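You operate a simulated robot arm through the tools that you are given. There is no shell and no other tool. Be economical: measure what you need, move in short steps, check, and stop when the job is done.

You are at the controls of a simulated robot arm. One attempt, no reset.

JOB
Power up the circuit board at 5 volts, limited to the amps on its tag.
Fine: supply on, set both before the output key; wait for the green lamp and leave it running.

Only the result counts: the job must be done as asked and must still hold three seconds after the hand-in. Knocking over, shifting, dropping, spilling or breaking anything else fails it.

ROBOT AND FRAMES
A 6-joint arm with a two-finger gripper on a trunk, on a base that drives. Base frame: it is fixed to the floor where the robot stands at the start and does not move with it; the origin is under the middle of the robot, x ahead of it, y to its left, z up; the surface under the hand at the start is at about z = 0.75. Units: m, rad, N and s.
It reaches about 1.298 m from its shoulder. Its first joint turns from -2.601 to 2.601 rad. Places, roughly: output key [0.6, 0, 0.8]; supply switch [0.6, 0, 0.9]. Payload 1.57 kg.
The TCP is the grasp point between the finger pads, 0.021 m short of the fingertips. In the tool frame z runs along the fingers and y along their closing line. Largest opening 0.07 m; the body of the gripper starts 0.05 m behind the TCP.
Orientation is told as [roll, pitch, yaw] about the base's x, y, z axes, in that order, counted from this pose: with the fingers straight down and closing along the base's y, the tool's x points along the base's -x, its y along +y and its z along -z.

CONTROLS
- The arm moves only by the tool step_arm. Its argument "increments" is a list of rows, each a list of 2 entries, a list of its own where there are three numbers: the shift along the tool's x, y, z in m, then the turn, a rotation vector about the tool's x, y, z in rad. In form: [[[tx, ty, tz], [wx, wy, wz]], ...]. A call has 1 to 12 rows; each row shifts and turns the commanded pose from where the row before left it, along the tool's axes as they then stand. "jaw" is the finger opening in m, from 0 to 0.07, set as the call begins (left out, the last holds). Each row takes 0.2 s and may step no farther than 0.05 m and 0.15 rad from the row before; otherwise, or with a gripper value out of range, the whole call is refused. Where a pose cannot be reached the arm comes as near as it can. A force on the tool above 40 N (or 10 N above the force at the start of the call, whichever is more), or a blocked arm, ends the call early, and 0.2 s more pass. Each finger halts on what it meets, pressing with about 22 N; the grip force reading is that of the motor and also rises with nothing between the fingers. The clock runs only during rows and for 0.2 s after the last one: add rows that do not move to give the fingers time. It gives the time, the measured TCP pose, the force on the tool (base axes), the opening and the grip force at its end, in the units of the frame above (readings bear some noise), with the torque about the TCP (base axes, N m) and any sound that the robot's microphone picked up.
- Cameras (640 x 400 px; columns grow to the right, rows downward): "scene" is now at [0.0274, 0.2026, 1.9021]; the picture's right is [0.24, -0.97, 0.00], its down [-0.77, -0.19, -0.61] and it looks along [0.60, 0.15, -0.79] (base axes); focal length 296 px, centre (320, 200). "wrist" rides on the gripper at [0.079, 0.004, -0.081] in the tool frame; the picture's right is [-0.05, 1.00, 0.00], its down [-0.67, -0.04, -0.74] and it looks along [-0.74, -0.04, 0.67] (tool axes); focal length 256 px, centre (320, 200). There is no depth. A picture from a camera that has moved, and an enlarged one, comes with that camera's place and axes in the base frame and with its lens.
- snapshot(camera): a new picture of that camera. The clock stands still meanwhile.
- lift_body(by): slides the trunk up (or, below 0, down) by that many m; the arm and the scene camera ride with it, the base frame stays. It gives what a move gives, with no picture.
- roll_base(legs): drives the robot by 1 to 6 legs, each [ahead, turn to the left] in m and rad, along the robot's own axes; the way and the turn of a leg run together, so that a leg with both is an arc; at most 1.5 m and 3.142 rad a leg. The arm and the cameras ride along, it lands a little off, and it stops where it bumps. It gives what a move gives.
- aim_head(pan, tilt): turns the head with the scene camera to pan (to the left, within 2.705 rad either way) and tilt (down, from -0.506 to 1.204), counted from straight ahead of the robot. It gives what a move gives.
- enlarge(camera, box): a new picture of the part [left, top, right, bottom] of that camera's present view, enlarged. The clock stands still meanwhile.
- finish_job(): hands the job in; it is judged then, once.

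Work in short steps. Places have to be worked out from the pictures, the camera data and where the tool is seen: move nearer, look again, correct. Check each grasp and each placing, and mend what went wrong. You have 120 turns and 78 pictures in all, those below and enlarged ones among them. Open the gripper and draw the arm clear of the work before you hand the job in, unless the task says otherwise; then end with one line.

The tools are called after "Request:" by a JSON object that holds its "method" and its "body". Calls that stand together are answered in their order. step_arm: Moves the arm, as the interface text tells. Its arguments: {"type":"object","properties":{"increments":{"type":"array","items":{"type":"array"}},"jaw":{"type":"number"}},"required":["increments"]} The other tools are called the same way: lift_body (by) slides the trunk up or down; roll_base (legs) drives the base; aim_head (pan, tilt) turns the head that bears the scene camera; snapshot (camera) takes a picture; enlarge (camera, box) takes an enlarged picture of a part of a camera's view; finish_job () hands the job in.

At the start:

```text
time: 0.0
position: [0.7361, 0.2684, 1.2436]
ee_rot: [-0.001, 0.001, -0.008]
wrist_force: [0.7, 0.3, 0.4]
moment: [0.0, 0.01, -0.02]
width: 0.07
grip_force: 0.0
trunk travel left (down, up): [-0.925, 0.045]
robot x, y, heading: [-0.0009, 0.0145, -0.002]
head pan, tilt: [0.237, 0.911]
```

scene: 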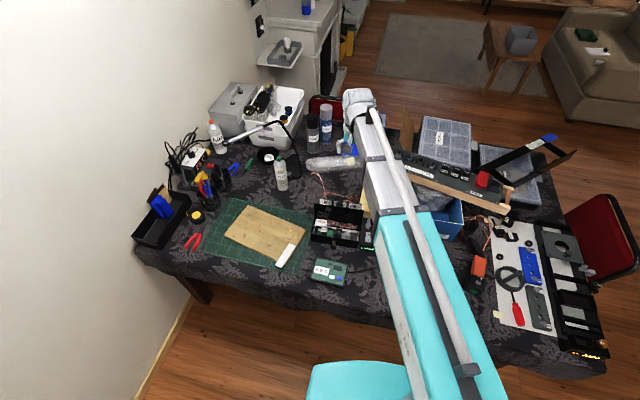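
wrist: 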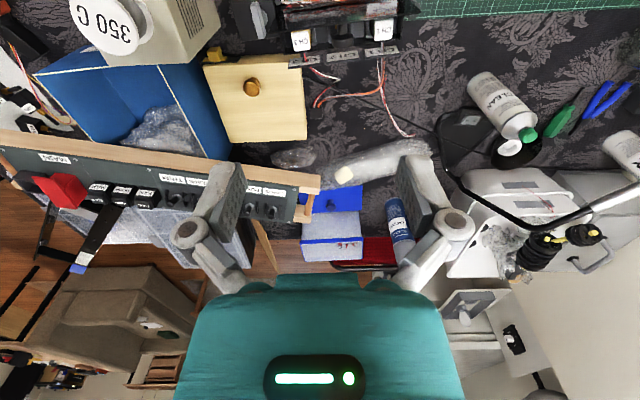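

The arm blocks part of the scene view. I'll enlarge the central areas to find the supply, board and tag.

Request:
{"method": "enlarge", "body": {"camera": "scene", "box": [280, 100, 480, 225]}}

Request:
{"method": "enlarge", "body": {"camera": "scene", "box": [280, 180, 440, 300]}}

Request:
{"method": "enlarge", "body": {"camera": "wrist", "box": [0, 0, 460, 288]}}

```text
3.20 times, centred on (380, 162) of scene
camera zoom: at [0.0274, 0.2026, 1.9021], right [0.24, -0.97, 0.0], down [-0.77, -0.19, -0.61], along [0.6, 0.15, -0.79], focal length 948 px, centre (128, 320)
```

zoom: 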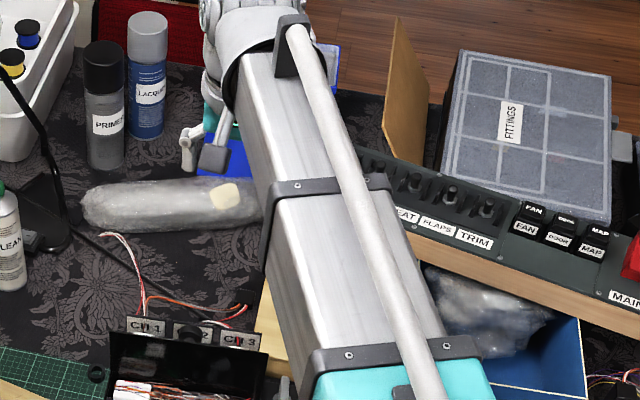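

```text
3.33 times, centred on (360, 240) of scene
camera zoom: at [0.0274, 0.2026, 1.9021], right [0.24, -0.97, 0.0], down [-0.77, -0.19, -0.61], along [0.6, 0.15, -0.79], focal length 987 px, centre (187, 67)
```

zoom: 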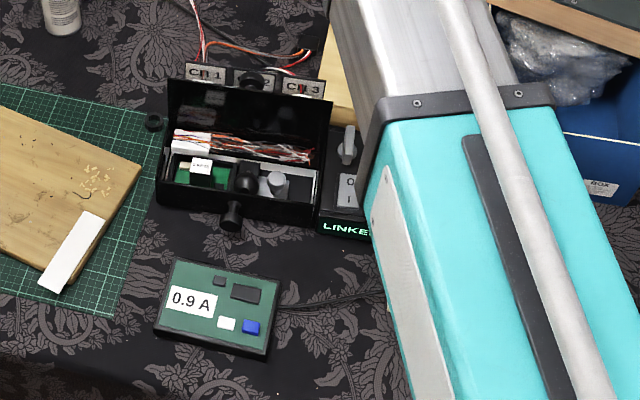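

```text
1.39 times, centred on (230, 144) of wrist
camera zoom: at [0.6568, 0.2733, 1.3241], right [0.06, 1.0, 0.0], down [0.67, -0.04, 0.74], along [0.74, -0.04, -0.67], focal length 356 px, centre (445, 278)
```

zoom: 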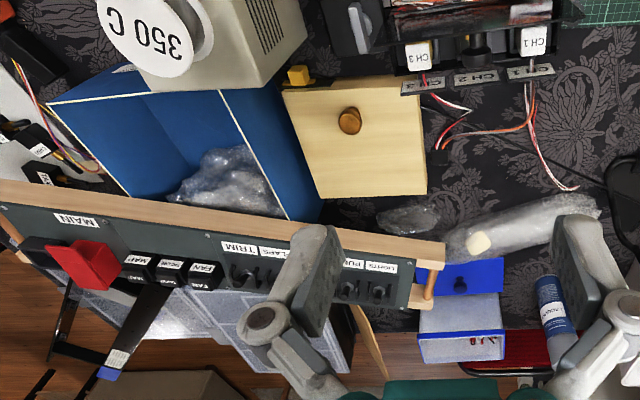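

The board's tag reads 0.9 A. The supply is hidden under the arm, so I'll move the hand left to uncover it.

Request:
{"method": "step_arm", "body": {"increments": [[[0, 0.05, -0.01], [0, 0, 0]], [[0, 0.05, -0.01], [0, 0, 0]], [[0, 0.05, 0], [0, 0, 0]], [[0, 0.05, 0], [0, 0, 0]], [[0.02, 0.045, 0], [0, 0, 0]], [[0.03, 0.04, 0], [0, 0, 0]], [[0.03, 0.04, 0], [0, 0, 0]]]}}

Request:
{"method": "snapshot", "body": {"camera": "scene"}}

```text
refused: row 1 steps farther than a row can; nothing moved
```

```text
72 pictures are left
camera scene: at [0.0274, 0.2026, 1.9021], right [0.24, -0.97, 0.0], down [-0.77, -0.19, -0.61], along [0.6, 0.15, -0.79], focal length 296 px, centre (320, 200)
```

scene: 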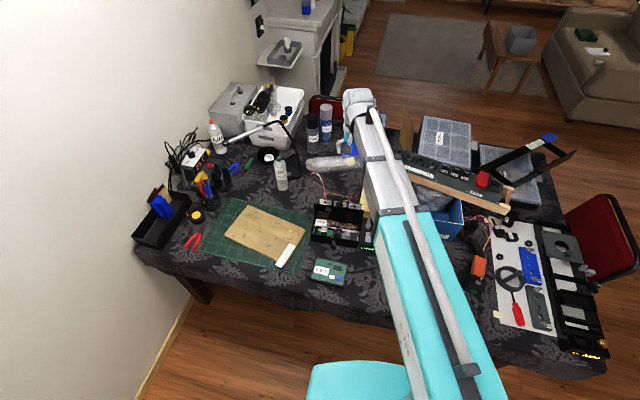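

The rows were just over the limit, so I'm retrying within it.

Request:
{"method": "step_arm", "body": {"increments": [[[0, 0.045, -0.01], [0, 0, 0]], [[0, 0.045, -0.01], [0, 0, 0]], [[0, 0.048, 0], [0, 0, 0]], [[0, 0.048, 0], [0, 0, 0]], [[0.02, 0.042, 0], [0, 0, 0]], [[0.03, 0.035, 0], [0, 0, 0]], [[0.03, 0.035, 0], [0, 0, 0]]]}}

Request:
{"method": "snapshot", "body": {"camera": "scene"}}

```text
time: 1.6
position: [0.6577, 0.5684, 1.2437]
ee_rot: [0.001, 0.001, -0.006]
wrist_force: [-1.3, -0.2, 0.3]
moment: [-0.01, -0.02, 0.02]
width: 0.0699
grip_force: 0.1
out of reach, approached as far as the arm can: row 1, 2
trunk travel left (down, up): [-0.925, 0.045]
robot x, y, heading: [0.0, 0.0137, -0.001]
head pan, tilt: [0.237, 0.911]
```

```text
71 pictures are left
camera scene: at [0.0266, 0.2033, 1.902], right [0.24, -0.97, 0.0], down [-0.77, -0.19, -0.61], along [0.6, 0.14, -0.79], focal length 296 px, centre (320, 200)
```

scene: 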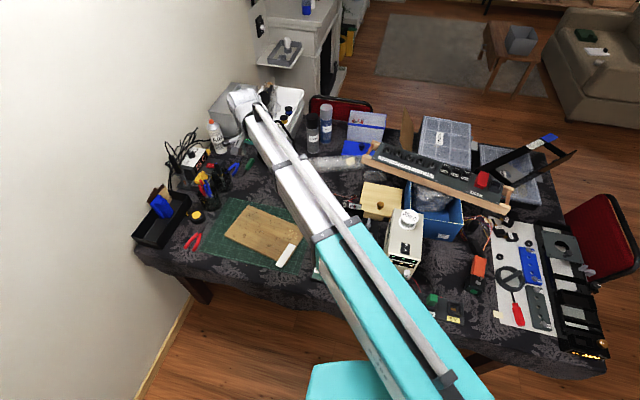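

Now I can see the area right of centre, so I'll enlarge it.

Request:
{"method": "enlarge", "body": {"camera": "scene", "box": [340, 190, 500, 330]}}

Request:
{"method": "enlarge", "body": {"camera": "scene", "box": [440, 190, 620, 370]}}

```text
2.86 times, centred on (420, 260) of scene
camera zoom: at [0.0266, 0.2033, 1.902], right [0.24, -0.97, 0.0], down [-0.77, -0.19, -0.61], along [0.6, 0.14, -0.79], focal length 846 px, centre (34, 29)
```

zoom: 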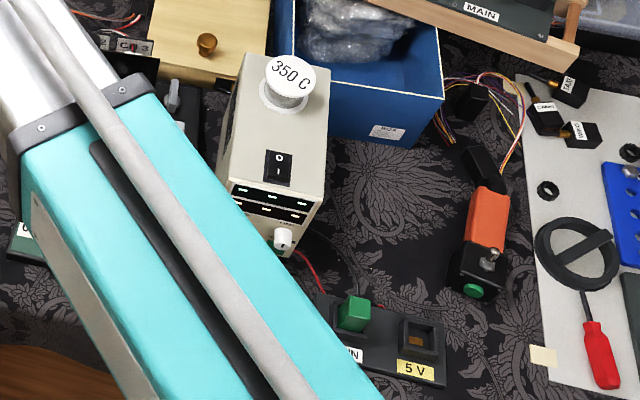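

```text
2.22 times, centred on (530, 280) of scene
camera zoom: at [0.0266, 0.2033, 1.902], right [0.24, -0.97, 0.0], down [-0.77, -0.19, -0.61], along [0.6, 0.14, -0.79], focal length 658 px, centre (-147, 22)
```

zoom: 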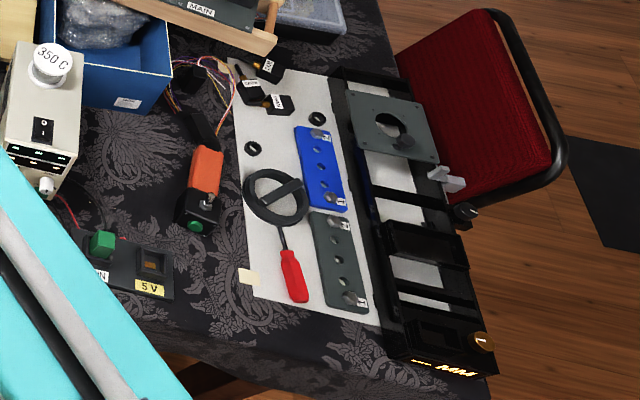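

The beige box and the unit beside it are half hidden. I'll swing the arm to the far right to clear the centre view.

Request:
{"method": "step_arm", "body": {"increments": [[[0, -0.049, 0], [0, 0, 0]], [[0, -0.049, 0], [0, 0, 0]], [[0, -0.049, 0], [0, 0, 0]], [[0, -0.049, 0], [0, 0, 0]], [[0, -0.049, 0], [0, 0, 0]], [[0, -0.049, 0], [0, 0, 0]], [[0, -0.049, 0], [0, 0, 0]], [[0, -0.049, 0], [0, 0, 0]], [[0, -0.049, 0], [0, 0, 0]], [[0, -0.049, 0], [0, 0, 0]], [[0, -0.049, 0], [0, 0, 0]], [[0, -0.049, 0], [0, 0, 0]]]}}

Request:
{"method": "step_arm", "body": {"increments": [[[0, -0.049, 0], [0, 0, 0]], [[0, -0.049, 0], [0, 0, 0]], [[0, -0.049, 0], [0, 0, 0]], [[0, -0.049, 0], [0, 0, 0]], [[0, -0.049, 0], [0, 0, 0]], [[0, -0.049, 0], [0, 0, 0]], [[0, -0.049, 0], [0, 0, 0]], [[0.02, -0.045, 0], [0, 0, 0]], [[0.02, -0.045, 0], [0, 0, 0]], [[0.02, -0.045, 0], [0, 0, 0]], [[0.02, -0.045, 0], [0, 0, 0]]]}}

Request:
{"method": "snapshot", "body": {"camera": "scene"}}

```text
time: 4.2
position: [0.6531, -0.0219, 1.2437]
ee_rot: [0.0, 0.0, -0.007]
wrist_force: [0.5, -0.1, 0.0]
moment: [0.04, 0.01, -0.02]
width: 0.0699
grip_force: 0.1
trunk travel left (down, up): [-0.925, 0.045]
robot x, y, heading: [0.0012, 0.0149, 0.004]
head pan, tilt: [0.237, 0.911]
```

```text
time: 6.6
position: [0.5716, -0.5442, 1.2424]
ee_rot: [-0.001, -0.001, -0.007]
wrist_force: [-0.3, -0.8, 0.1]
moment: [0.01, -0.02, 0.02]
width: 0.0699
grip_force: 0.0
trunk travel left (down, up): [-0.925, 0.045]
robot x, y, heading: [0.001, 0.012, 0.002]
head pan, tilt: [0.237, 0.911]
```

```text
68 pictures are left
camera scene: at [0.0269, 0.2014, 1.9022], right [0.24, -0.97, 0.0], down [-0.77, -0.19, -0.61], along [0.6, 0.15, -0.79], focal length 296 px, centre (320, 200)
```

scene: 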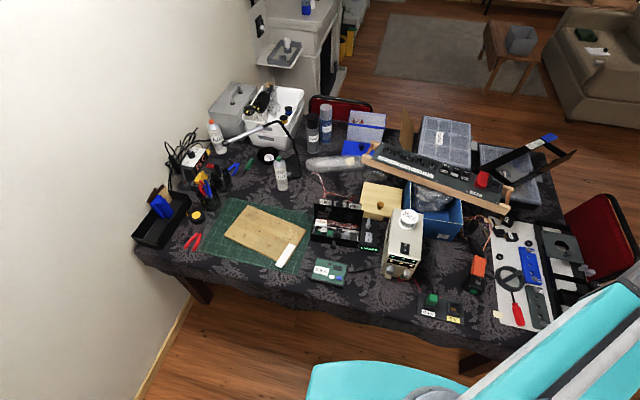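

The view is clear now. I'll enlarge the supply area.

Request:
{"method": "enlarge", "body": {"camera": "scene", "box": [350, 195, 430, 285]}}

Request:
{"method": "enlarge", "body": {"camera": "scene", "box": [300, 210, 480, 330]}}

```text
4.44 times, centred on (390, 240) of scene
camera zoom: at [0.0269, 0.2014, 1.9022], right [0.24, -0.97, 0.0], down [-0.77, -0.19, -0.61], along [0.6, 0.15, -0.79], focal length 1316 px, centre (9, 22)
```

zoom: 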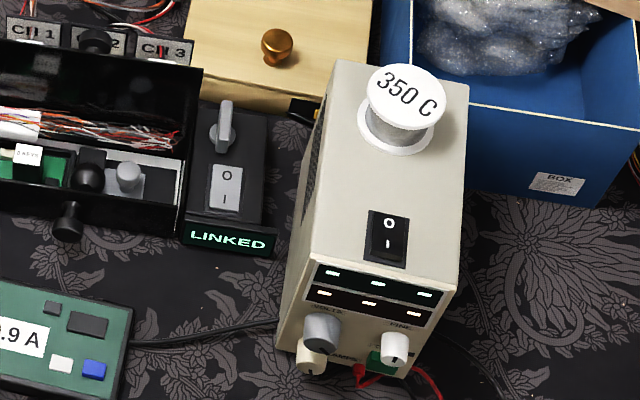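

```text
3.33 times, centred on (390, 270) of scene
camera zoom: at [0.0269, 0.2014, 1.9022], right [0.24, -0.97, 0.0], down [-0.77, -0.19, -0.61], along [0.6, 0.15, -0.79], focal length 987 px, centre (87, -33)
```

zoom: 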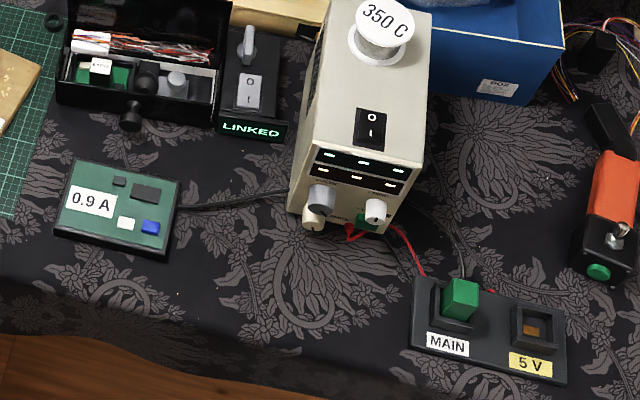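

The beige box is the supply: rocker on top, VOLTS, AMPS and FINE knobs and a green key on the front. I'll back the base away for room to work on the front face, then look closer with the wrist camera.

Request:
{"method": "roll_base", "body": {"legs": [[-0.3, 0]]}}

Request:
{"method": "step_arm", "body": {"increments": [[[-0.02, 0.045, 0], [0, 0, 0]], [[-0.02, 0.045, 0], [0, 0, 0]], [[-0.01, 0.048, 0], [0, 0, 0]], [[-0.01, 0.048, 0], [0, 0, 0]], [[0, 0.049, 0], [0, 0, 0]], [[0, 0.049, 0], [0, 0, 0]], [[0, 0.049, 0], [0, 0, 0]], [[0, 0.049, 0], [0, 0, 0]], [[0, 0.049, 0], [0, 0, 0]], [[0, 0.049, 0], [0, 0, 0]], [[0, 0.049, 0], [0, 0, 0]]]}}

Request:
{"method": "snapshot", "body": {"camera": "wrist"}}

Request:
{"method": "snapshot", "body": {"camera": "scene"}}

```text
time: 9.0
position: [0.2754, -0.5437, 1.2444]
ee_rot: [0.001, -0.001, -0.008]
wrist_force: [-1.2, -0.7, -0.7]
moment: [-0.01, 0.03, 0.0]
width: 0.0697
grip_force: 0.0
trunk travel left (down, up): [-0.925, 0.045]
robot x, y, heading: [-0.297, 0.0123, 0.003]
head pan, tilt: [0.237, 0.911]
```

```text
time: 11.4
position: [0.3381, -0.0149, 1.2431]
ee_rot: [-0.001, -0.001, -0.006]
wrist_force: [0.6, 0.0, -0.5]
moment: [-0.04, 0.0, -0.04]
width: 0.0702
grip_force: 0.1
trunk travel left (down, up): [-0.925, 0.045]
robot x, y, heading: [-0.294, 0.0153, -0.001]
head pan, tilt: [0.237, 0.911]
```

```text
65 pictures are left
camera wrist: at [0.2597, -0.01, 1.3242], right [0.06, 1.0, 0.0], down [0.67, -0.04, 0.74], along [0.74, -0.05, -0.67], focal length 256 px, centre (320, 200)
```

wrist: 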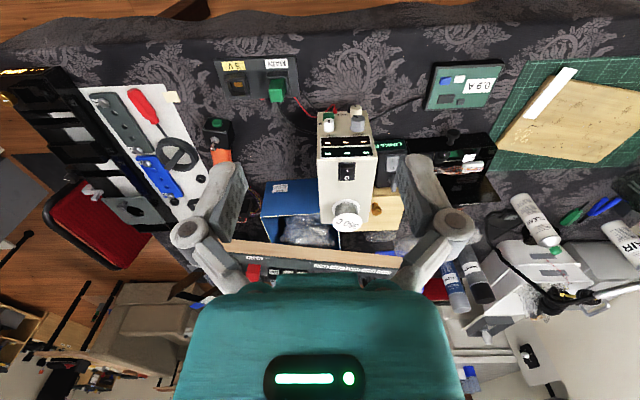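

```text
64 pictures are left
camera scene: at [-0.2683, 0.2032, 1.902], right [0.24, -0.97, 0.0], down [-0.77, -0.19, -0.61], along [0.6, 0.14, -0.79], focal length 296 px, centre (320, 200)
```

scene: 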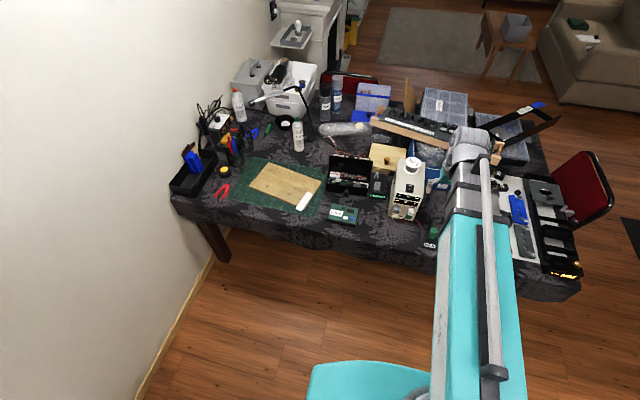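

I'll lower the trunk so the wrist camera sees the supply's front more squarely.

Request:
{"method": "lift_body", "body": {"by": -0.33}}

Request:
{"method": "snapshot", "body": {"camera": "wrist"}}

Request:
{"method": "snapshot", "body": {"camera": "scene"}}

```text
time: 14.6
position: [0.339, -0.0159, 0.9131]
ee_rot: [0.001, 0.0, -0.006]
wrist_force: [0.6, 0.0, 0.3]
moment: [-0.01, -0.03, 0.02]
width: 0.0702
grip_force: 0.0
trunk travel left (down, up): [-0.595, 0.375]
robot x, y, heading: [-0.2944, 0.0143, -0.001]
head pan, tilt: [0.237, 0.911]
```

```text
63 pictures are left
camera wrist: at [0.2598, -0.0114, 0.9942], right [0.06, 1.0, 0.0], down [0.67, -0.04, 0.74], along [0.74, -0.05, -0.67], focal length 256 px, centre (320, 200)
```

wrist: 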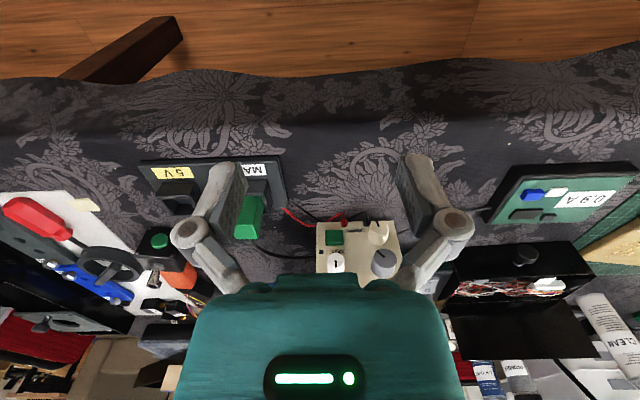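

```text
62 pictures are left
camera scene: at [-0.2684, 0.2022, 1.5721], right [0.24, -0.97, 0.0], down [-0.77, -0.19, -0.61], along [0.6, 0.15, -0.79], focal length 296 px, centre (320, 200)
```

scene: 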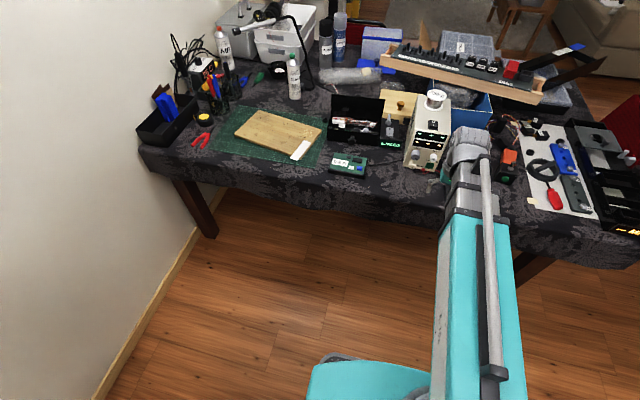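

The scene camera now gets a better look at the front. I'll enlarge both views.

Request:
{"method": "enlarge", "body": {"camera": "scene", "box": [395, 85, 459, 175]}}

Request:
{"method": "enlarge", "body": {"camera": "wrist", "box": [130, 140, 420, 290]}}

```text
4.44 times, centred on (427, 130) of scene
camera zoom: at [-0.2684, 0.2022, 1.5721], right [0.24, -0.97, 0.0], down [-0.77, -0.19, -0.61], along [0.6, 0.15, -0.79], focal length 1316 px, centre (-156, 511)
```

zoom: 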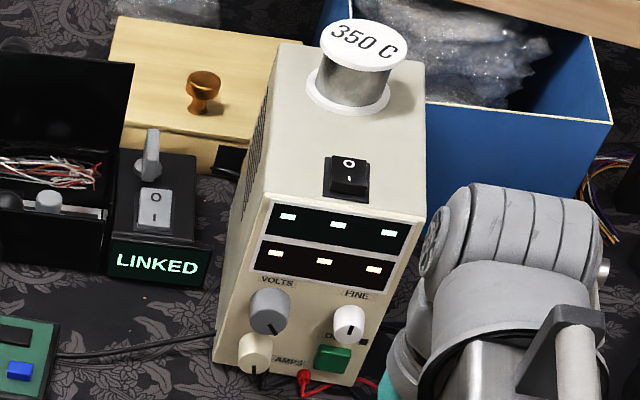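

```text
2.21 times, centred on (275, 215) of wrist
camera zoom: at [0.2598, -0.0114, 0.9942], right [0.06, 1.0, 0.0], down [0.67, -0.04, 0.74], along [0.74, -0.05, -0.67], focal length 565 px, centre (419, 167)
```

zoom: 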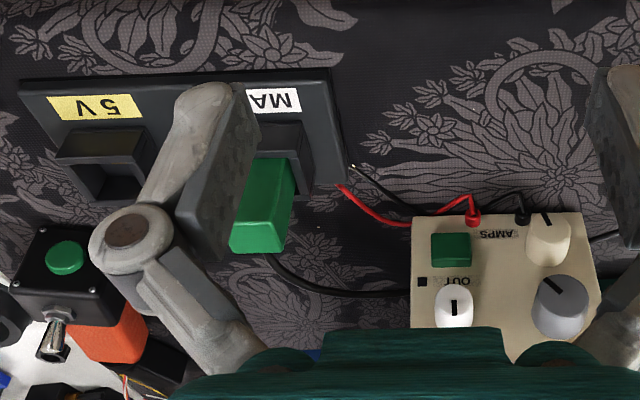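

Combining the views: the face is at x≈0.58 facing straight −x, the rocker's "I" side is at about (0.605, 0.022, 0.94), VOLTS is at (y 0.055, z 0.843), FINE at (−0.010, 0.839), AMPS at (0.052, 0.79) and the OUT key at (−0.011, 0.787). I'll close the jaw and go above the rocker.

Request:
{"method": "step_arm", "body": {"increments": [[[0, 0, -0.045], [0, 0, 0]], [[0, 0, -0.045], [0, 0, 0]], [[0, 0.01, -0.045], [0, 0, 0]], [[-0.045, 0.01, 0], [0, 0, 0]], [[-0.045, 0.01, 0], [0, 0, 0]], [[-0.045, 0.008, 0], [0, 0, 0]], [[-0.045, 0, 0], [0, 0, 0]], [[-0.045, 0, 0], [0, 0, 0]], [[-0.034, 0, 0.02], [0, 0, 0]], [[0, 0, 0], [0, 0, 0]]], "jaw": 0}}

Request:
{"method": "snapshot", "body": {"camera": "wrist"}}

Request:
{"method": "snapshot", "body": {"camera": "scene"}}

```text
time: 16.5
position: [0.5699, 0.0203, 0.9157]
ee_rot: [-0.001, 0.018, -0.01]
wrist_force: [-16.1, -1.7, -0.3]
moment: [-0.05, -0.22, -0.05]
width: 0.0063
grip_force: 22.1
out of reach, approached as far as the arm can: row 1, 2, 3, 9
trunk travel left (down, up): [-0.595, 0.375]
robot x, y, heading: [-0.2951, 0.0134, 0.001]
head pan, tilt: [0.237, 0.911]
stopped in row 9: the force on the tool passed its limit at 47 N (the readings are from after the stop); the commanded pose is now the measured one
```

```text
59 pictures are left
camera wrist: at [0.4914, 0.0239, 0.9966], right [0.06, 1.0, 0.0], down [0.68, -0.04, 0.73], along [0.73, -0.05, -0.68], focal length 256 px, centre (320, 200)
```

wrist: 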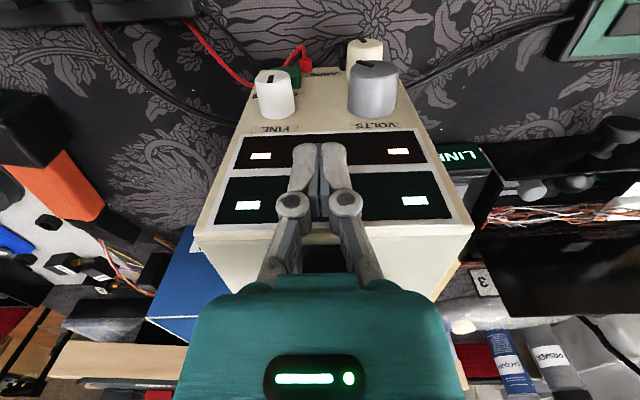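

```text
58 pictures are left
camera scene: at [-0.27, 0.2022, 1.5722], right [0.24, -0.97, 0.0], down [-0.77, -0.19, -0.61], along [0.6, 0.14, -0.79], focal length 296 px, centre (320, 200)
```

scene: 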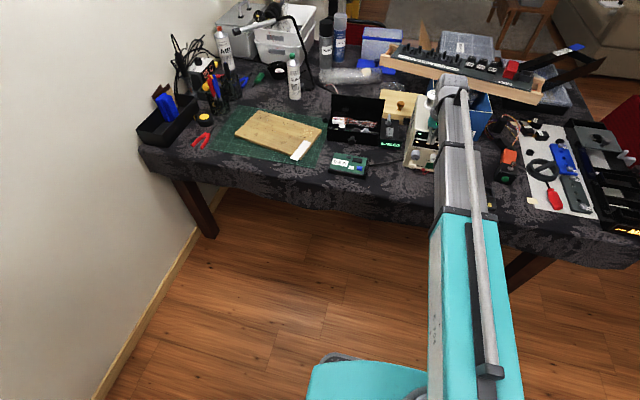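

The upward rows were out of reach, so the fingertips ran into the supply's face at about 47 N. I'll back straight off, then check whether the box moved.

Request:
{"method": "step_arm", "body": {"increments": [[[0.02, 0, 0], [0, 0, 0]], [[0.04, 0, 0], [0, 0, 0]], [[0.045, 0, 0], [0, 0, 0]], [[0.045, 0, 0], [0, 0, 0]], [[0.045, 0, 0], [0, 0, 0]], [[0.045, 0, 0], [0, 0, 0]]]}}

Request:
{"method": "enlarge", "body": {"camera": "scene", "box": [395, 85, 459, 175]}}

```text
time: 17.9
position: [0.3324, 0.0211, 0.9139]
ee_rot: [0.001, 0.015, -0.01]
wrist_force: [-0.4, -0.4, -0.6]
moment: [-0.01, 0.02, -0.03]
width: 0.0001
grip_force: 22.9
out of reach, approached as far as the arm can: row 3
trunk travel left (down, up): [-0.595, 0.375]
robot x, y, heading: [-0.2947, 0.0121, 0.002]
head pan, tilt: [0.237, 0.911]
```

```text
4.44 times, centred on (427, 130) of scene
camera zoom: at [-0.2685, 0.2022, 1.5721], right [0.24, -0.97, 0.0], down [-0.77, -0.19, -0.61], along [0.6, 0.15, -0.79], focal length 1316 px, centre (-156, 511)
```

zoom: 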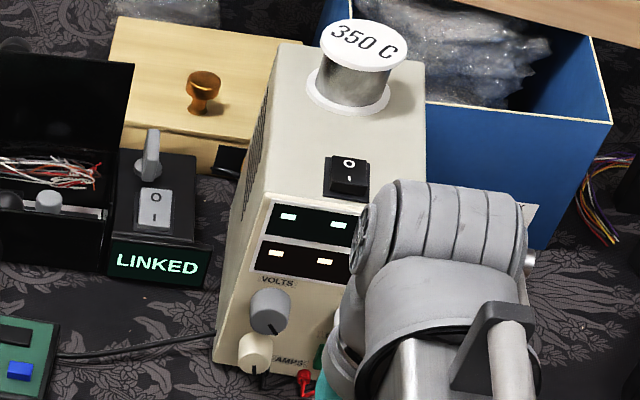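

The box's pixels are identical, so it hasn't moved. Height has to come from the trunk: I'll raise it 0.12, then go over the rocker.

Request:
{"method": "lift_body", "body": {"by": 0.12}}

Request:
{"method": "step_arm", "body": {"increments": [[[-0.045, 0, 0], [0, 0, 0]], [[-0.045, 0, 0], [0, 0, 0]], [[-0.045, 0, 0], [0, 0, 0]], [[-0.045, 0, 0], [0, 0, 0]], [[-0.045, 0, 0], [0, 0, 0]], [[-0.043, 0, 0], [0, 0, 0]], [[0, 0, 0], [0, 0, 0]]]}}

Request:
{"method": "snapshot", "body": {"camera": "wrist"}}

```text
time: 19.4
position: [0.3321, 0.0211, 1.0335]
ee_rot: [-0.001, 0.015, -0.009]
wrist_force: [-0.2, 0.8, 0.9]
moment: [0.0, 0.0, -0.02]
width: 0.0002
grip_force: 21.7
trunk travel left (down, up): [-0.715, 0.255]
robot x, y, heading: [-0.2976, 0.0143, 0.002]
head pan, tilt: [0.237, 0.911]
```

```text
time: 21.0
position: [0.6005, 0.0198, 1.0338]
ee_rot: [0.001, 0.017, -0.009]
wrist_force: [0.2, 0.2, 0.3]
moment: [-0.01, 0.01, 0.0]
width: 0.0
grip_force: 22.3
out of reach, approached as far as the arm can: row 5
trunk travel left (down, up): [-0.715, 0.255]
robot x, y, heading: [-0.291, 0.0191, 0.002]
head pan, tilt: [0.237, 0.911]
```

```text
56 pictures are left
camera wrist: at [0.5223, 0.0245, 1.1154], right [0.06, 1.0, 0.0], down [0.68, -0.04, 0.73], along [0.73, -0.05, -0.68], focal length 256 px, centre (320, 200)
```

wrist: 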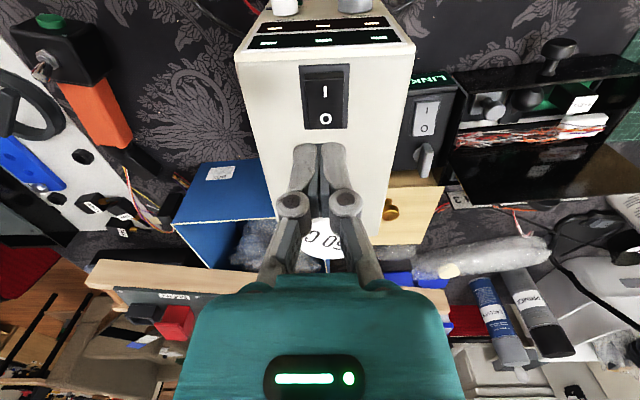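

In the wrist view "I" is at x≈0.599 and y≈0.0215, and the rocker spans 0.583–0.628. I'll shift to x≈0.594 and descend onto the "I" end.

Request:
{"method": "step_arm", "body": {"increments": [[[0.006, 0.001, 0.02], [0, 0, 0]], [[0, 0, 0.03], [0, 0, 0]], [[0, 0, 0.013], [0, 0, 0]], [[0, 0, 0.006], [0, 0, 0]], [[0, 0, 0.005], [0, 0, 0]], [[0, 0, 0.005], [0, 0, 0]], [[0, 0, 0.003], [0, 0, 0]]]}}

Request:
{"method": "snapshot", "body": {"camera": "wrist"}}

```text
time: 22.6
position: [0.5943, 0.0215, 1.0338]
ee_rot: [0.001, 0.017, -0.009]
wrist_force: [-0.8, 0.7, -0.7]
moment: [-0.02, -0.01, 0.04]
width: 0.0002
grip_force: 21.7
out of reach, approached as far as the arm can: row 1, 2, 3, 4, 5, 6
trunk travel left (down, up): [-0.715, 0.255]
robot x, y, heading: [-0.2968, 0.0139, 0.003]
head pan, tilt: [0.237, 0.911]
```

```text
55 pictures are left
camera wrist: at [0.5161, 0.0253, 1.1154], right [0.06, 1.0, 0.0], down [0.68, -0.04, 0.73], along [0.73, -0.05, -0.68], focal length 256 px, centre (320, 200)
```

wrist: 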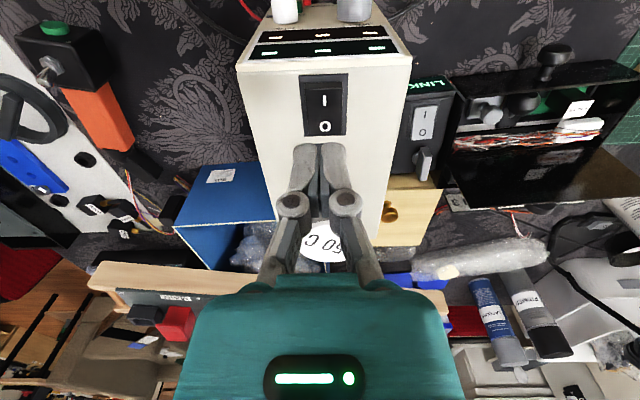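

The arm has no vertical motion of its own in this pose, so I'll descend with the trunk.

Request:
{"method": "lift_body", "body": {"by": -0.066}}

Request:
{"method": "lift_body", "body": {"by": -0.007}}

Request:
{"method": "snapshot", "body": {"camera": "wrist"}}

```text
time: 23.7
position: [0.5947, 0.0206, 0.9675]
ee_rot: [0.001, 0.015, -0.008]
wrist_force: [0.9, 0.6, 1.1]
moment: [0.02, -0.05, 0.03]
width: 0.0058
grip_force: 21.5
trunk travel left (down, up): [-0.649, 0.321]
robot x, y, heading: [-0.2982, 0.0107, -0.002]
head pan, tilt: [0.237, 0.911]
```

```text
time: 24.2
position: [0.5938, 0.0204, 0.9639]
ee_rot: [0.0, 0.011, -0.009]
wrist_force: [-2.5, -0.2, 28.3]
moment: [-0.03, -0.16, -0.08]
width: 0.006
grip_force: 21.5
trunk travel left (down, up): [-0.643, 0.327]
robot x, y, heading: [-0.2943, 0.0139, 0.005]
head pan, tilt: [0.237, 0.911]
stopped: the force on the tool passed its limit at 47 N (the readings are from after the stop); the commanded pose is now the measured one
```

```text
54 pictures are left
camera wrist: at [0.5148, 0.0253, 1.0459], right [0.06, 1.0, 0.0], down [0.67, -0.04, 0.74], along [0.74, -0.05, -0.67], focal length 256 px, centre (320, 200)
```

wrist: 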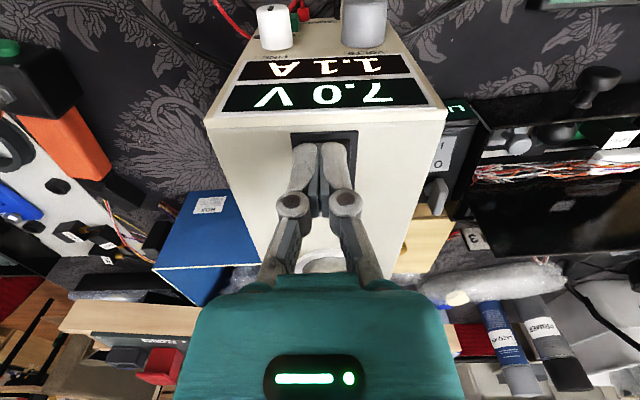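

The supply is on and reads 7.0 V and 1.1 A. I'll lift off, retreat, and test how the wrist pitches.

Request:
{"method": "lift_body", "body": {"by": 0.12}}

Request:
{"method": "step_arm", "body": {"increments": [[[0.045, 0, 0], [0, 0, 0]], [[0.045, 0, 0], [0, 0, 0]], [[0.045, 0, 0], [0, 0, 0]], [[0.045, 0, 0], [0, 0, 0]], [[0.045, 0, 0], [0, 0, 0]], [[0.045, 0, 0], [0, 0, 0]]]}}

Request:
{"method": "step_arm", "body": {"increments": [[[0, 0, 0], [0, -0.14, 0]], [[0, 0, 0], [0, -0.14, 0]], [[0, 0, 0], [0, -0.14, 0]]]}}

```text
time: 25.7
position: [0.5962, 0.0212, 1.0809]
ee_rot: [0.001, 0.012, -0.009]
wrist_force: [0.2, -0.7, -0.3]
moment: [0.0, 0.0, 0.01]
width: 0.0001
grip_force: 22.1
trunk travel left (down, up): [-0.763, 0.207]
robot x, y, heading: [-0.2982, 0.0177, 0.001]
head pan, tilt: [0.237, 0.911]
```

```text
time: 27.1
position: [0.3243, 0.024, 1.0814]
ee_rot: [0.001, 0.012, -0.009]
wrist_force: [-0.4, -0.1, 0.0]
moment: [0.01, 0.03, 0.01]
width: 0.0002
grip_force: 21.7
out of reach, approached as far as the arm can: row 4
trunk travel left (down, up): [-0.763, 0.207]
robot x, y, heading: [-0.2944, 0.0108, 0.003]
head pan, tilt: [0.237, 0.911]
```

```text
time: 27.9
position: [0.3257, 0.0222, 1.0972]
ee_rot: [0.0, -0.409, -0.009]
wrist_force: [0.4, 0.3, 0.7]
moment: [-0.02, -0.01, 0.02]
width: 0.0001
grip_force: 21.9
out of reach, approached as far as the arm can: row 2, 3
trunk travel left (down, up): [-0.763, 0.207]
robot x, y, heading: [-0.296, 0.0131, 0.001]
head pan, tilt: [0.237, 0.911]
```

Pitch works and z comes along with it. I'll continue to horizontal, letting it shift ahead a bit.

Request:
{"method": "step_arm", "body": {"increments": [[[0, 0, 0.01], [0, -0.145, 0]], [[0, 0, 0.01], [0, -0.145, 0]], [[0, 0, 0.01], [0, -0.145, 0]], [[0, 0, 0.01], [0, -0.145, 0]], [[0, 0, 0.01], [0, -0.145, 0]], [[0, 0, 0.01], [0, -0.145, 0]], [[0, 0, 0.01], [0, -0.145, 0]], [[0, 0, 0.01], [0, -0.147, 0]]]}}

Request:
{"method": "step_arm", "body": {"increments": [[[0, 0, 0], [0, 0, 0.14]], [[0, 0, 0], [0, 0, 0.14]]]}}

Request:
{"method": "snapshot", "body": {"camera": "scene"}}

```text
time: 29.7
position: [0.4366, 0.0233, 1.2604]
ee_rot: [0.129, -1.537, -0.143]
wrist_force: [0.4, -0.1, 0.0]
moment: [-0.03, 0.02, -0.01]
width: 0.0001
grip_force: 22.6
out of reach, approached as far as the arm can: row 1, 2, 3, 4, 5, 6, 7, 8
trunk travel left (down, up): [-0.763, 0.207]
robot x, y, heading: [-0.2987, 0.012, -0.001]
head pan, tilt: [0.237, 0.911]
```

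```text
time: 30.3
position: [0.4365, 0.0227, 1.2656]
ee_rot: [1.51, -1.353, -1.526]
wrist_force: [0.8, 0.6, 0.7]
moment: [-0.02, -0.02, -0.03]
width: 0.0
grip_force: 22.0
out of reach, approached as far as the arm can: row 1
trunk travel left (down, up): [-0.763, 0.207]
robot x, y, heading: [-0.2909, 0.0138, 0.0]
head pan, tilt: [0.237, 0.911]
```

```text
53 pictures are left
camera scene: at [-0.2683, 0.2022, 1.7402], right [0.24, -0.97, 0.0], down [-0.77, -0.19, -0.61], along [0.6, 0.14, -0.79], focal length 296 px, centre (320, 200)
```

scene: 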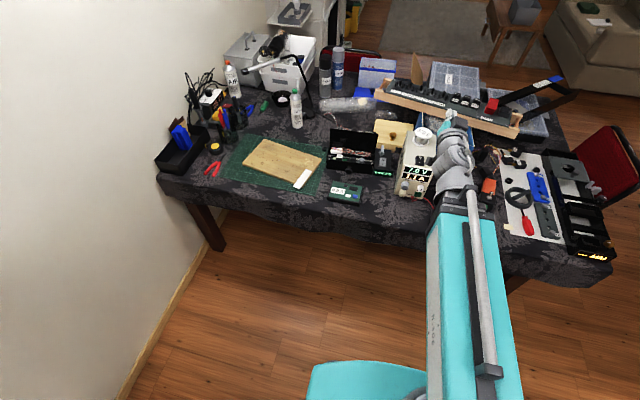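

The tool is horizontal and roll works too. I'll keep rolling towards 180° so the camera rides above the fingers.

Request:
{"method": "step_arm", "body": {"increments": [[[0, 0, 0], [0, 0, 0.145]], [[0, 0, 0], [0, 0, 0.145]], [[0, 0, 0], [0, 0, 0.145]], [[0, 0, 0], [0, 0, 0.145]], [[0, 0, 0], [0, 0, 0.145]], [[0, 0, 0], [0, 0, 0.145]], [[0, 0, 0], [0, 0, 0.145]], [[0, 0, 0], [0, 0, 0.145]], [[0, 0, 0], [0, 0, 0.145]], [[0, 0, 0], [0, 0, 0.145]], [[0, 0, 0], [0, 0, 0.145]], [[0, 0, 0], [0, 0, 0.145]]]}}

Request:
{"method": "step_arm", "body": {"increments": [[[0, 0, 0], [0, 0, 0.145]], [[0, 0, 0], [0, 0, 0.145]], [[0, 0, 0], [0, 0, 0.145]], [[0, 0, 0], [0, 0, 0.145]], [[0, 0, 0], [0, 0, 0.145]], [[0, 0, 0], [0, 0, 0.145]], [[0, 0, 0], [0, 0, 0.145]], [[0, 0, 0], [0, 0, 0.145]]]}}

Request:
{"method": "snapshot", "body": {"camera": "wrist"}}

```text
time: 32.9
position: [0.4369, 0.0213, 1.2638]
ee_rot: [1.551, 0.39, -1.59]
wrist_force: [-0.1, -0.5, -0.6]
moment: [0.01, -0.01, -0.01]
width: 0.0001
grip_force: 21.7
trunk travel left (down, up): [-0.763, 0.207]
robot x, y, heading: [-0.2982, 0.014, -0.0]
head pan, tilt: [0.237, 0.911]
```

```text
time: 34.7
position: [0.4382, 0.0113, 1.2653]
ee_rot: [1.032, 1.547, -2.112]
wrist_force: [0.7, 0.4, 0.2]
moment: [0.01, 0.0, -0.03]
width: 0.0
grip_force: 22.3
out of reach, approached as far as the arm can: row 3, 5, 8
trunk travel left (down, up): [-0.763, 0.207]
robot x, y, heading: [-0.2955, 0.0113, -0.003]
head pan, tilt: [0.237, 0.911]
```

```text
52 pictures are left
camera wrist: at [0.3575, 0.0083, 1.3453], right [0.0, -1.0, -0.03], down [-0.75, 0.02, -0.66], along [0.66, 0.02, -0.75], focal length 256 px, centre (320, 200)
```

wrist: 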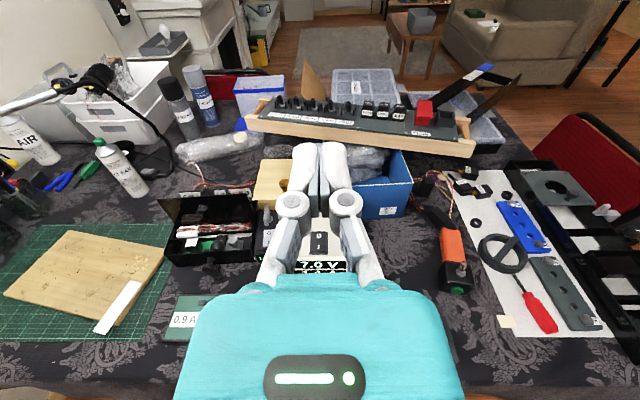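

The camera is on top now and right way up. I'll open the jaw to 0.06, lower the trunk so the TCP is at z≈0.845, and check the alignment with VOLTS.

Request:
{"method": "lift_body", "body": {"by": -0.415}}

Request:
{"method": "step_arm", "body": {"increments": [[[0, -0.022, 0], [0, 0, 0]], [[0, -0.022, 0], [0, 0, 0]], [[0, 0, 0], [0, 0, 0]], [[0, 0, 0], [0, 0, 0]]], "jaw": 0.06}}

Request:
{"method": "snapshot", "body": {"camera": "wrist"}}

Request:
{"method": "snapshot", "body": {"camera": "scene"}}

```text
refused: -0.415 is not a number from -0.4 to 0.4
```

```text
time: 35.7
position: [0.4379, 0.0243, 1.2661]
ee_rot: [1.154, 1.547, -1.967]
wrist_force: [0.0, -0.5, -0.2]
moment: [0.0, -0.02, 0.0]
width: 0.06
grip_force: 0.1
out of reach, approached as far as the arm can: row 1, 2
trunk travel left (down, up): [-0.763, 0.207]
robot x, y, heading: [-0.2963, 0.0144, 0.0]
head pan, tilt: [0.237, 0.911]
```

```text
51 pictures are left
camera wrist: at [0.3581, 0.0207, 1.3455], right [0.02, -1.0, -0.03], down [-0.75, 0.01, -0.66], along [0.66, 0.03, -0.75], focal length 256 px, centre (320, 200)
```

wrist: 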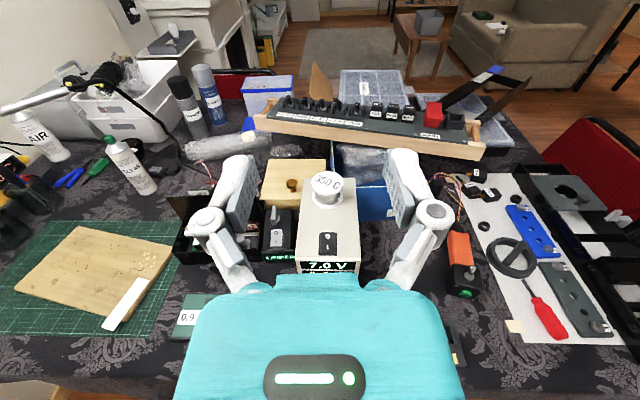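

```text
50 pictures are left
camera scene: at [-0.2684, 0.2021, 1.7402], right [0.24, -0.97, 0.0], down [-0.77, -0.19, -0.61], along [0.6, 0.15, -0.79], focal length 296 px, centre (320, 200)
```

scene: 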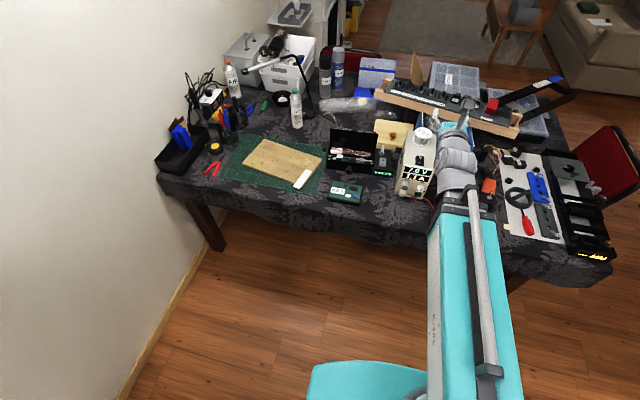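

Sideways steps at fixed yaw are near singular here. I'll let the yaw follow the shoulder (about 0.04 rad, which is negligible), and lower the trunk in an allowed step.

Request:
{"method": "lift_body", "body": {"by": -0.39}}

Request:
{"method": "step_arm", "body": {"increments": [[[0, -0.012, 0], [0.016, 0, 0]], [[0, -0.012, 0], [0.016, 0, 0]], [[0, 0, 0], [0, 0, 0]]]}}

Request:
{"method": "snapshot", "body": {"camera": "wrist"}}

Request:
{"method": "snapshot", "body": {"camera": "scene"}}

```text
time: 39.4
position: [0.4379, 0.0239, 0.8755]
ee_rot: [1.162, 1.546, -1.966]
wrist_force: [-1.5, 0.4, -0.1]
moment: [0.01, -0.01, 0.0]
width: 0.06
grip_force: 0.0
trunk travel left (down, up): [-0.373, 0.597]
robot x, y, heading: [-0.2953, 0.0125, 0.001]
head pan, tilt: [0.237, 0.911]
```

```text
time: 40.2
position: [0.4387, 0.0484, 0.876]
ee_rot: [1.103, 1.545, -1.987]
wrist_force: [0.8, 0.4, 1.3]
moment: [-0.02, -0.01, 0.0]
width: 0.0601
grip_force: 0.1
trunk travel left (down, up): [-0.373, 0.597]
robot x, y, heading: [-0.2983, 0.0142, 0.004]
head pan, tilt: [0.237, 0.911]
```

```text
49 pictures are left
camera wrist: at [0.3579, 0.0414, 0.9554], right [0.05, -1.0, -0.03], down [-0.75, -0.02, -0.66], along [0.66, 0.06, -0.75], focal length 256 px, centre (320, 200)
```

wrist: 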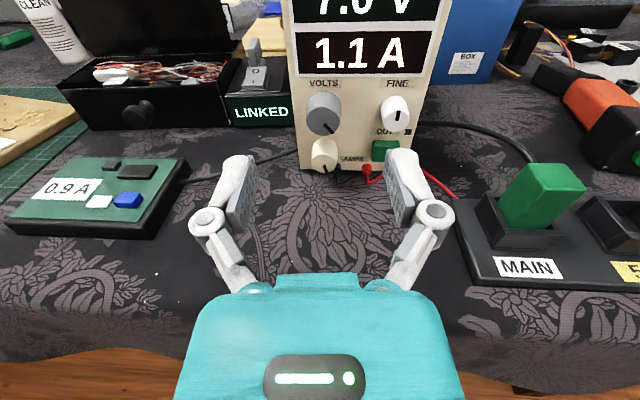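

```text
48 pictures are left
camera scene: at [-0.2684, 0.2022, 1.3502], right [0.24, -0.97, 0.0], down [-0.77, -0.19, -0.61], along [0.6, 0.14, -0.79], focal length 296 px, centre (320, 200)
```

scene: 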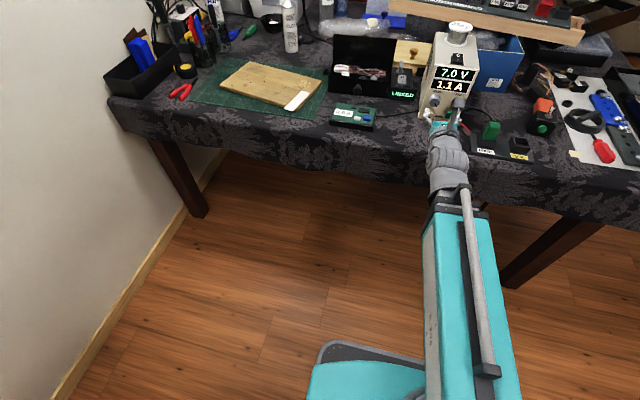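

I have a clear view: 7.0 V and 1.1 A are readable and VOLTS is centred at about y 0.052, z 0.846. I'll lower 0.03, advance until the fingertips are just short of the knob, and check.

Request:
{"method": "lift_body", "body": {"by": -0.03}}

Request:
{"method": "step_arm", "body": {"increments": [[[0, 0, 0.04], [0, 0, 0]], [[0, 0, 0.037], [0, 0, 0]], [[0, 0, 0], [0, 0, 0]]]}}

Request:
{"method": "snapshot", "body": {"camera": "wrist"}}

Request:
{"method": "enlarge", "body": {"camera": "scene", "box": [400, 30, 500, 130]}}

```text
time: 41.0
position: [0.4378, 0.0485, 0.8458]
ee_rot: [1.106, 1.544, -1.984]
wrist_force: [0.8, 0.0, -0.7]
moment: [-0.02, -0.01, 0.01]
width: 0.0602
grip_force: 0.0
trunk travel left (down, up): [-0.343, 0.627]
robot x, y, heading: [-0.2949, 0.011, -0.0]
head pan, tilt: [0.237, 0.911]
```

```text
time: 41.8
position: [0.515, 0.0528, 0.8456]
ee_rot: [1.064, 1.546, -2.024]
wrist_force: [0.1, 0.6, 0.2]
moment: [0.0, 0.0, 0.0]
width: 0.06
grip_force: 0.1
trunk travel left (down, up): [-0.343, 0.627]
robot x, y, heading: [-0.2912, 0.0132, -0.002]
head pan, tilt: [0.237, 0.911]
```

```text
47 pictures are left
camera wrist: at [0.4352, 0.0459, 0.9252], right [0.05, -1.0, -0.03], down [-0.75, -0.02, -0.66], along [0.66, 0.06, -0.75], focal length 256 px, centre (320, 200)
```

wrist: 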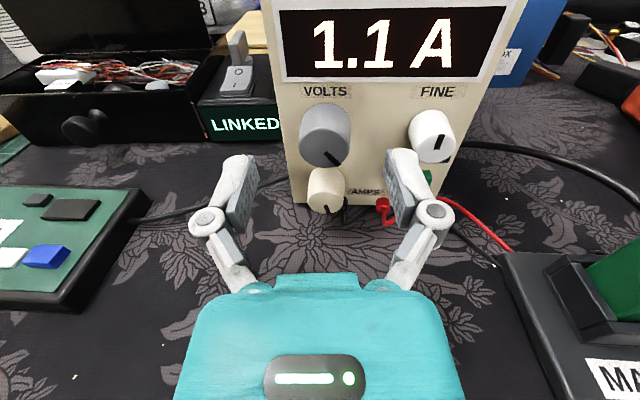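

```text
4.00 times, centred on (450, 80) of scene
camera zoom: at [-0.2683, 0.2022, 1.3202], right [0.24, -0.97, 0.0], down [-0.77, -0.19, -0.61], along [0.6, 0.14, -0.79], focal length 1185 px, centre (-200, 680)
```

zoom: 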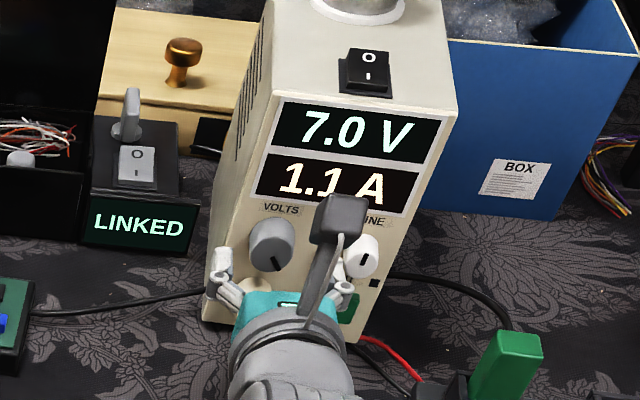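

I need a precise view of the knob to centre the grip, so I'll enlarge it.

Request:
{"method": "enlarge", "body": {"camera": "wrist", "box": [260, 80, 480, 220]}}

```text
2.86 times, centred on (370, 150) of wrist
camera zoom: at [0.4352, 0.0459, 0.9252], right [0.05, -1.0, -0.03], down [-0.75, -0.02, -0.66], along [0.66, 0.06, -0.75], focal length 731 px, centre (177, 343)
```

zoom: 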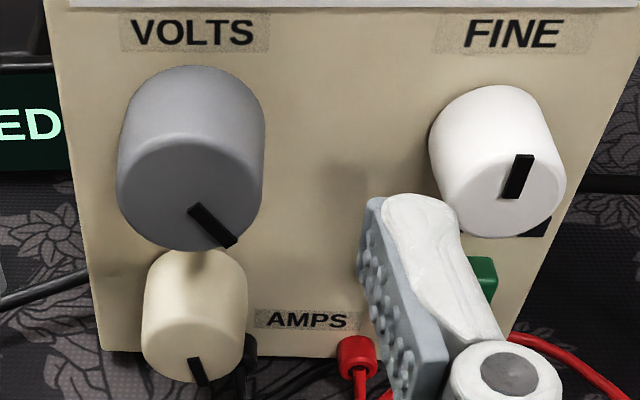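

This works out to a VOLTS axis at z≈0.838 and y≈0.053 with the tip at x≈0.552. I'll drop 0.0075, advance to x≈0.552 and close gently on the knob.

Request:
{"method": "lift_body", "body": {"by": -0.0075}}

Request:
{"method": "step_arm", "body": {"increments": [[[0, 0, 0.02], [0, 0, 0]], [[0, 0, 0.016], [0, 0, 0]], [[0, 0, 0], [0, 0, 0]]]}}

Request:
{"method": "snapshot", "body": {"camera": "wrist"}}

```text
time: 42.4
position: [0.5157, 0.0537, 0.8371]
ee_rot: [1.067, 1.545, -2.019]
wrist_force: [0.3, 0.2, 0.5]
moment: [0.0, 0.02, 0.01]
width: 0.0598
grip_force: 0.0
trunk travel left (down, up): [-0.335, 0.635]
robot x, y, heading: [-0.2936, 0.0109, 0.003]
head pan, tilt: [0.237, 0.911]
```

```text
time: 43.1
position: [0.5512, 0.0552, 0.8378]
ee_rot: [1.043, 1.544, -2.046]
wrist_force: [-0.6, -1.4, 0.5]
moment: [0.02, -0.01, 0.0]
width: 0.0601
grip_force: 0.1
trunk travel left (down, up): [-0.335, 0.635]
robot x, y, heading: [-0.2968, 0.0119, 0.004]
head pan, tilt: [0.237, 0.911]
```

```text
44 pictures are left
camera wrist: at [0.4712, 0.0477, 0.9176], right [0.05, -1.0, -0.03], down [-0.75, -0.02, -0.66], along [0.66, 0.06, -0.75], focal length 256 px, centre (320, 200)
```

wrist: 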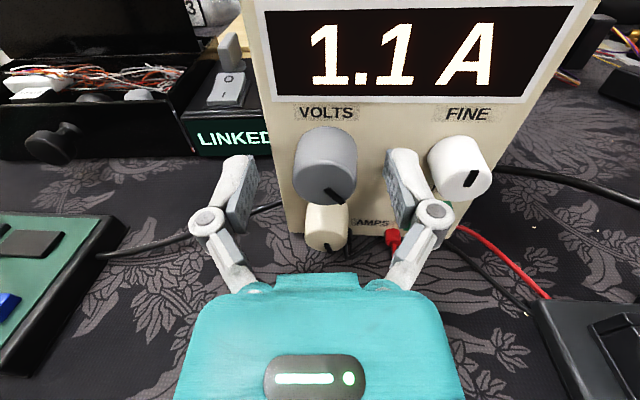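

The knob sits centred between the fingers. Closing on it.

Request:
{"method": "step_arm", "body": {"increments": [[[0, 0, 0], [0, 0, 0]], [[0, 0, 0], [0, 0, 0]], [[0, 0, 0], [0, 0, 0]]], "jaw": 0.02}}

Request:
{"method": "step_arm", "body": {"increments": [[[0, 0, 0], [0, 0, -0.12]], [[0, 0, 0], [0, 0, -0.12]]]}}

Request:
{"method": "enlarge", "body": {"camera": "scene", "box": [400, 30, 500, 130]}}

```text
time: 44.0
position: [0.5505, 0.0529, 0.8376]
ee_rot: [1.04, 1.545, -2.05]
wrist_force: [-6.6, -18.2, -2.8]
moment: [-0.02, 0.03, -0.41]
width: 0.0326
grip_force: 9.0
trunk travel left (down, up): [-0.335, 0.635]
robot x, y, heading: [-0.2976, 0.0126, -0.005]
head pan, tilt: [0.237, 0.911]
```

```text
time: 44.5
position: [0.5527, 0.0539, 0.8382]
ee_rot: [1.523, 1.309, -1.563]
wrist_force: [-0.9, -16.7, 0.7]
moment: [-0.01, 0.19, -0.4]
width: 0.031
grip_force: 8.6
trunk travel left (down, up): [-0.335, 0.635]
robot x, y, heading: [-0.2959, 0.0117, -0.001]
head pan, tilt: [0.237, 0.911]
```

```text
4.00 times, centred on (450, 80) of scene
camera zoom: at [-0.2685, 0.2008, 1.3129], right [0.24, -0.97, 0.0], down [-0.77, -0.19, -0.61], along [0.6, 0.15, -0.79], focal length 1185 px, centre (-200, 680)
```

zoom: 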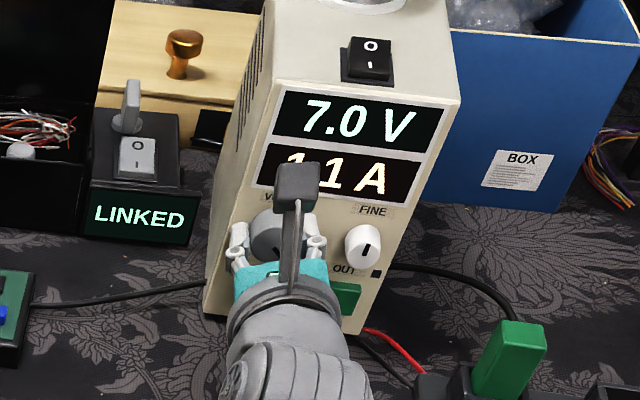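

No change yet at −0.24 rad, and there is a 17 N side load. I'll shift 2 mm right to relieve it and check the knob's mark.

Request:
{"method": "step_arm", "body": {"increments": [[[0, 0.002, 0], [0, 0, 0]], [[0, 0, 0], [0, 0, 0]]], "jaw": 0}}

Request:
{"method": "snapshot", "body": {"camera": "wrist"}}

```text
time: 45.1
position: [0.5507, 0.053, 0.8373]
ee_rot: [1.529, 1.308, -1.56]
wrist_force: [2.8, -5.6, 4.9]
moment: [-0.05, -0.21, -0.31]
width: 0.0301
grip_force: 21.9
trunk travel left (down, up): [-0.335, 0.635]
robot x, y, heading: [-0.2937, 0.0121, -0.002]
head pan, tilt: [0.237, 0.911]
```

```text
42 pictures are left
camera wrist: at [0.47, 0.0648, 0.9164], right [0.05, -0.98, 0.21], down [-0.74, -0.18, -0.64], along [0.67, -0.12, -0.74], focal length 256 px, centre (320, 200)
```

wrist: 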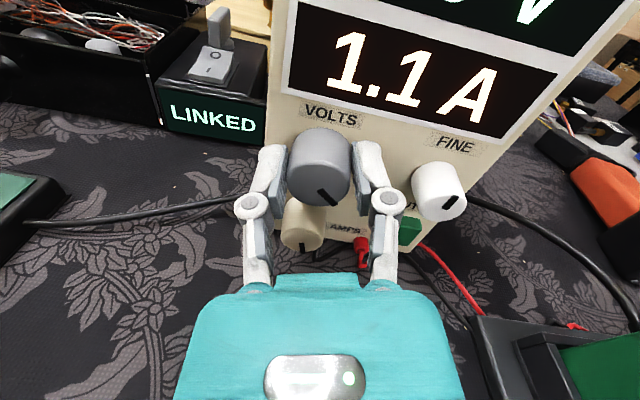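

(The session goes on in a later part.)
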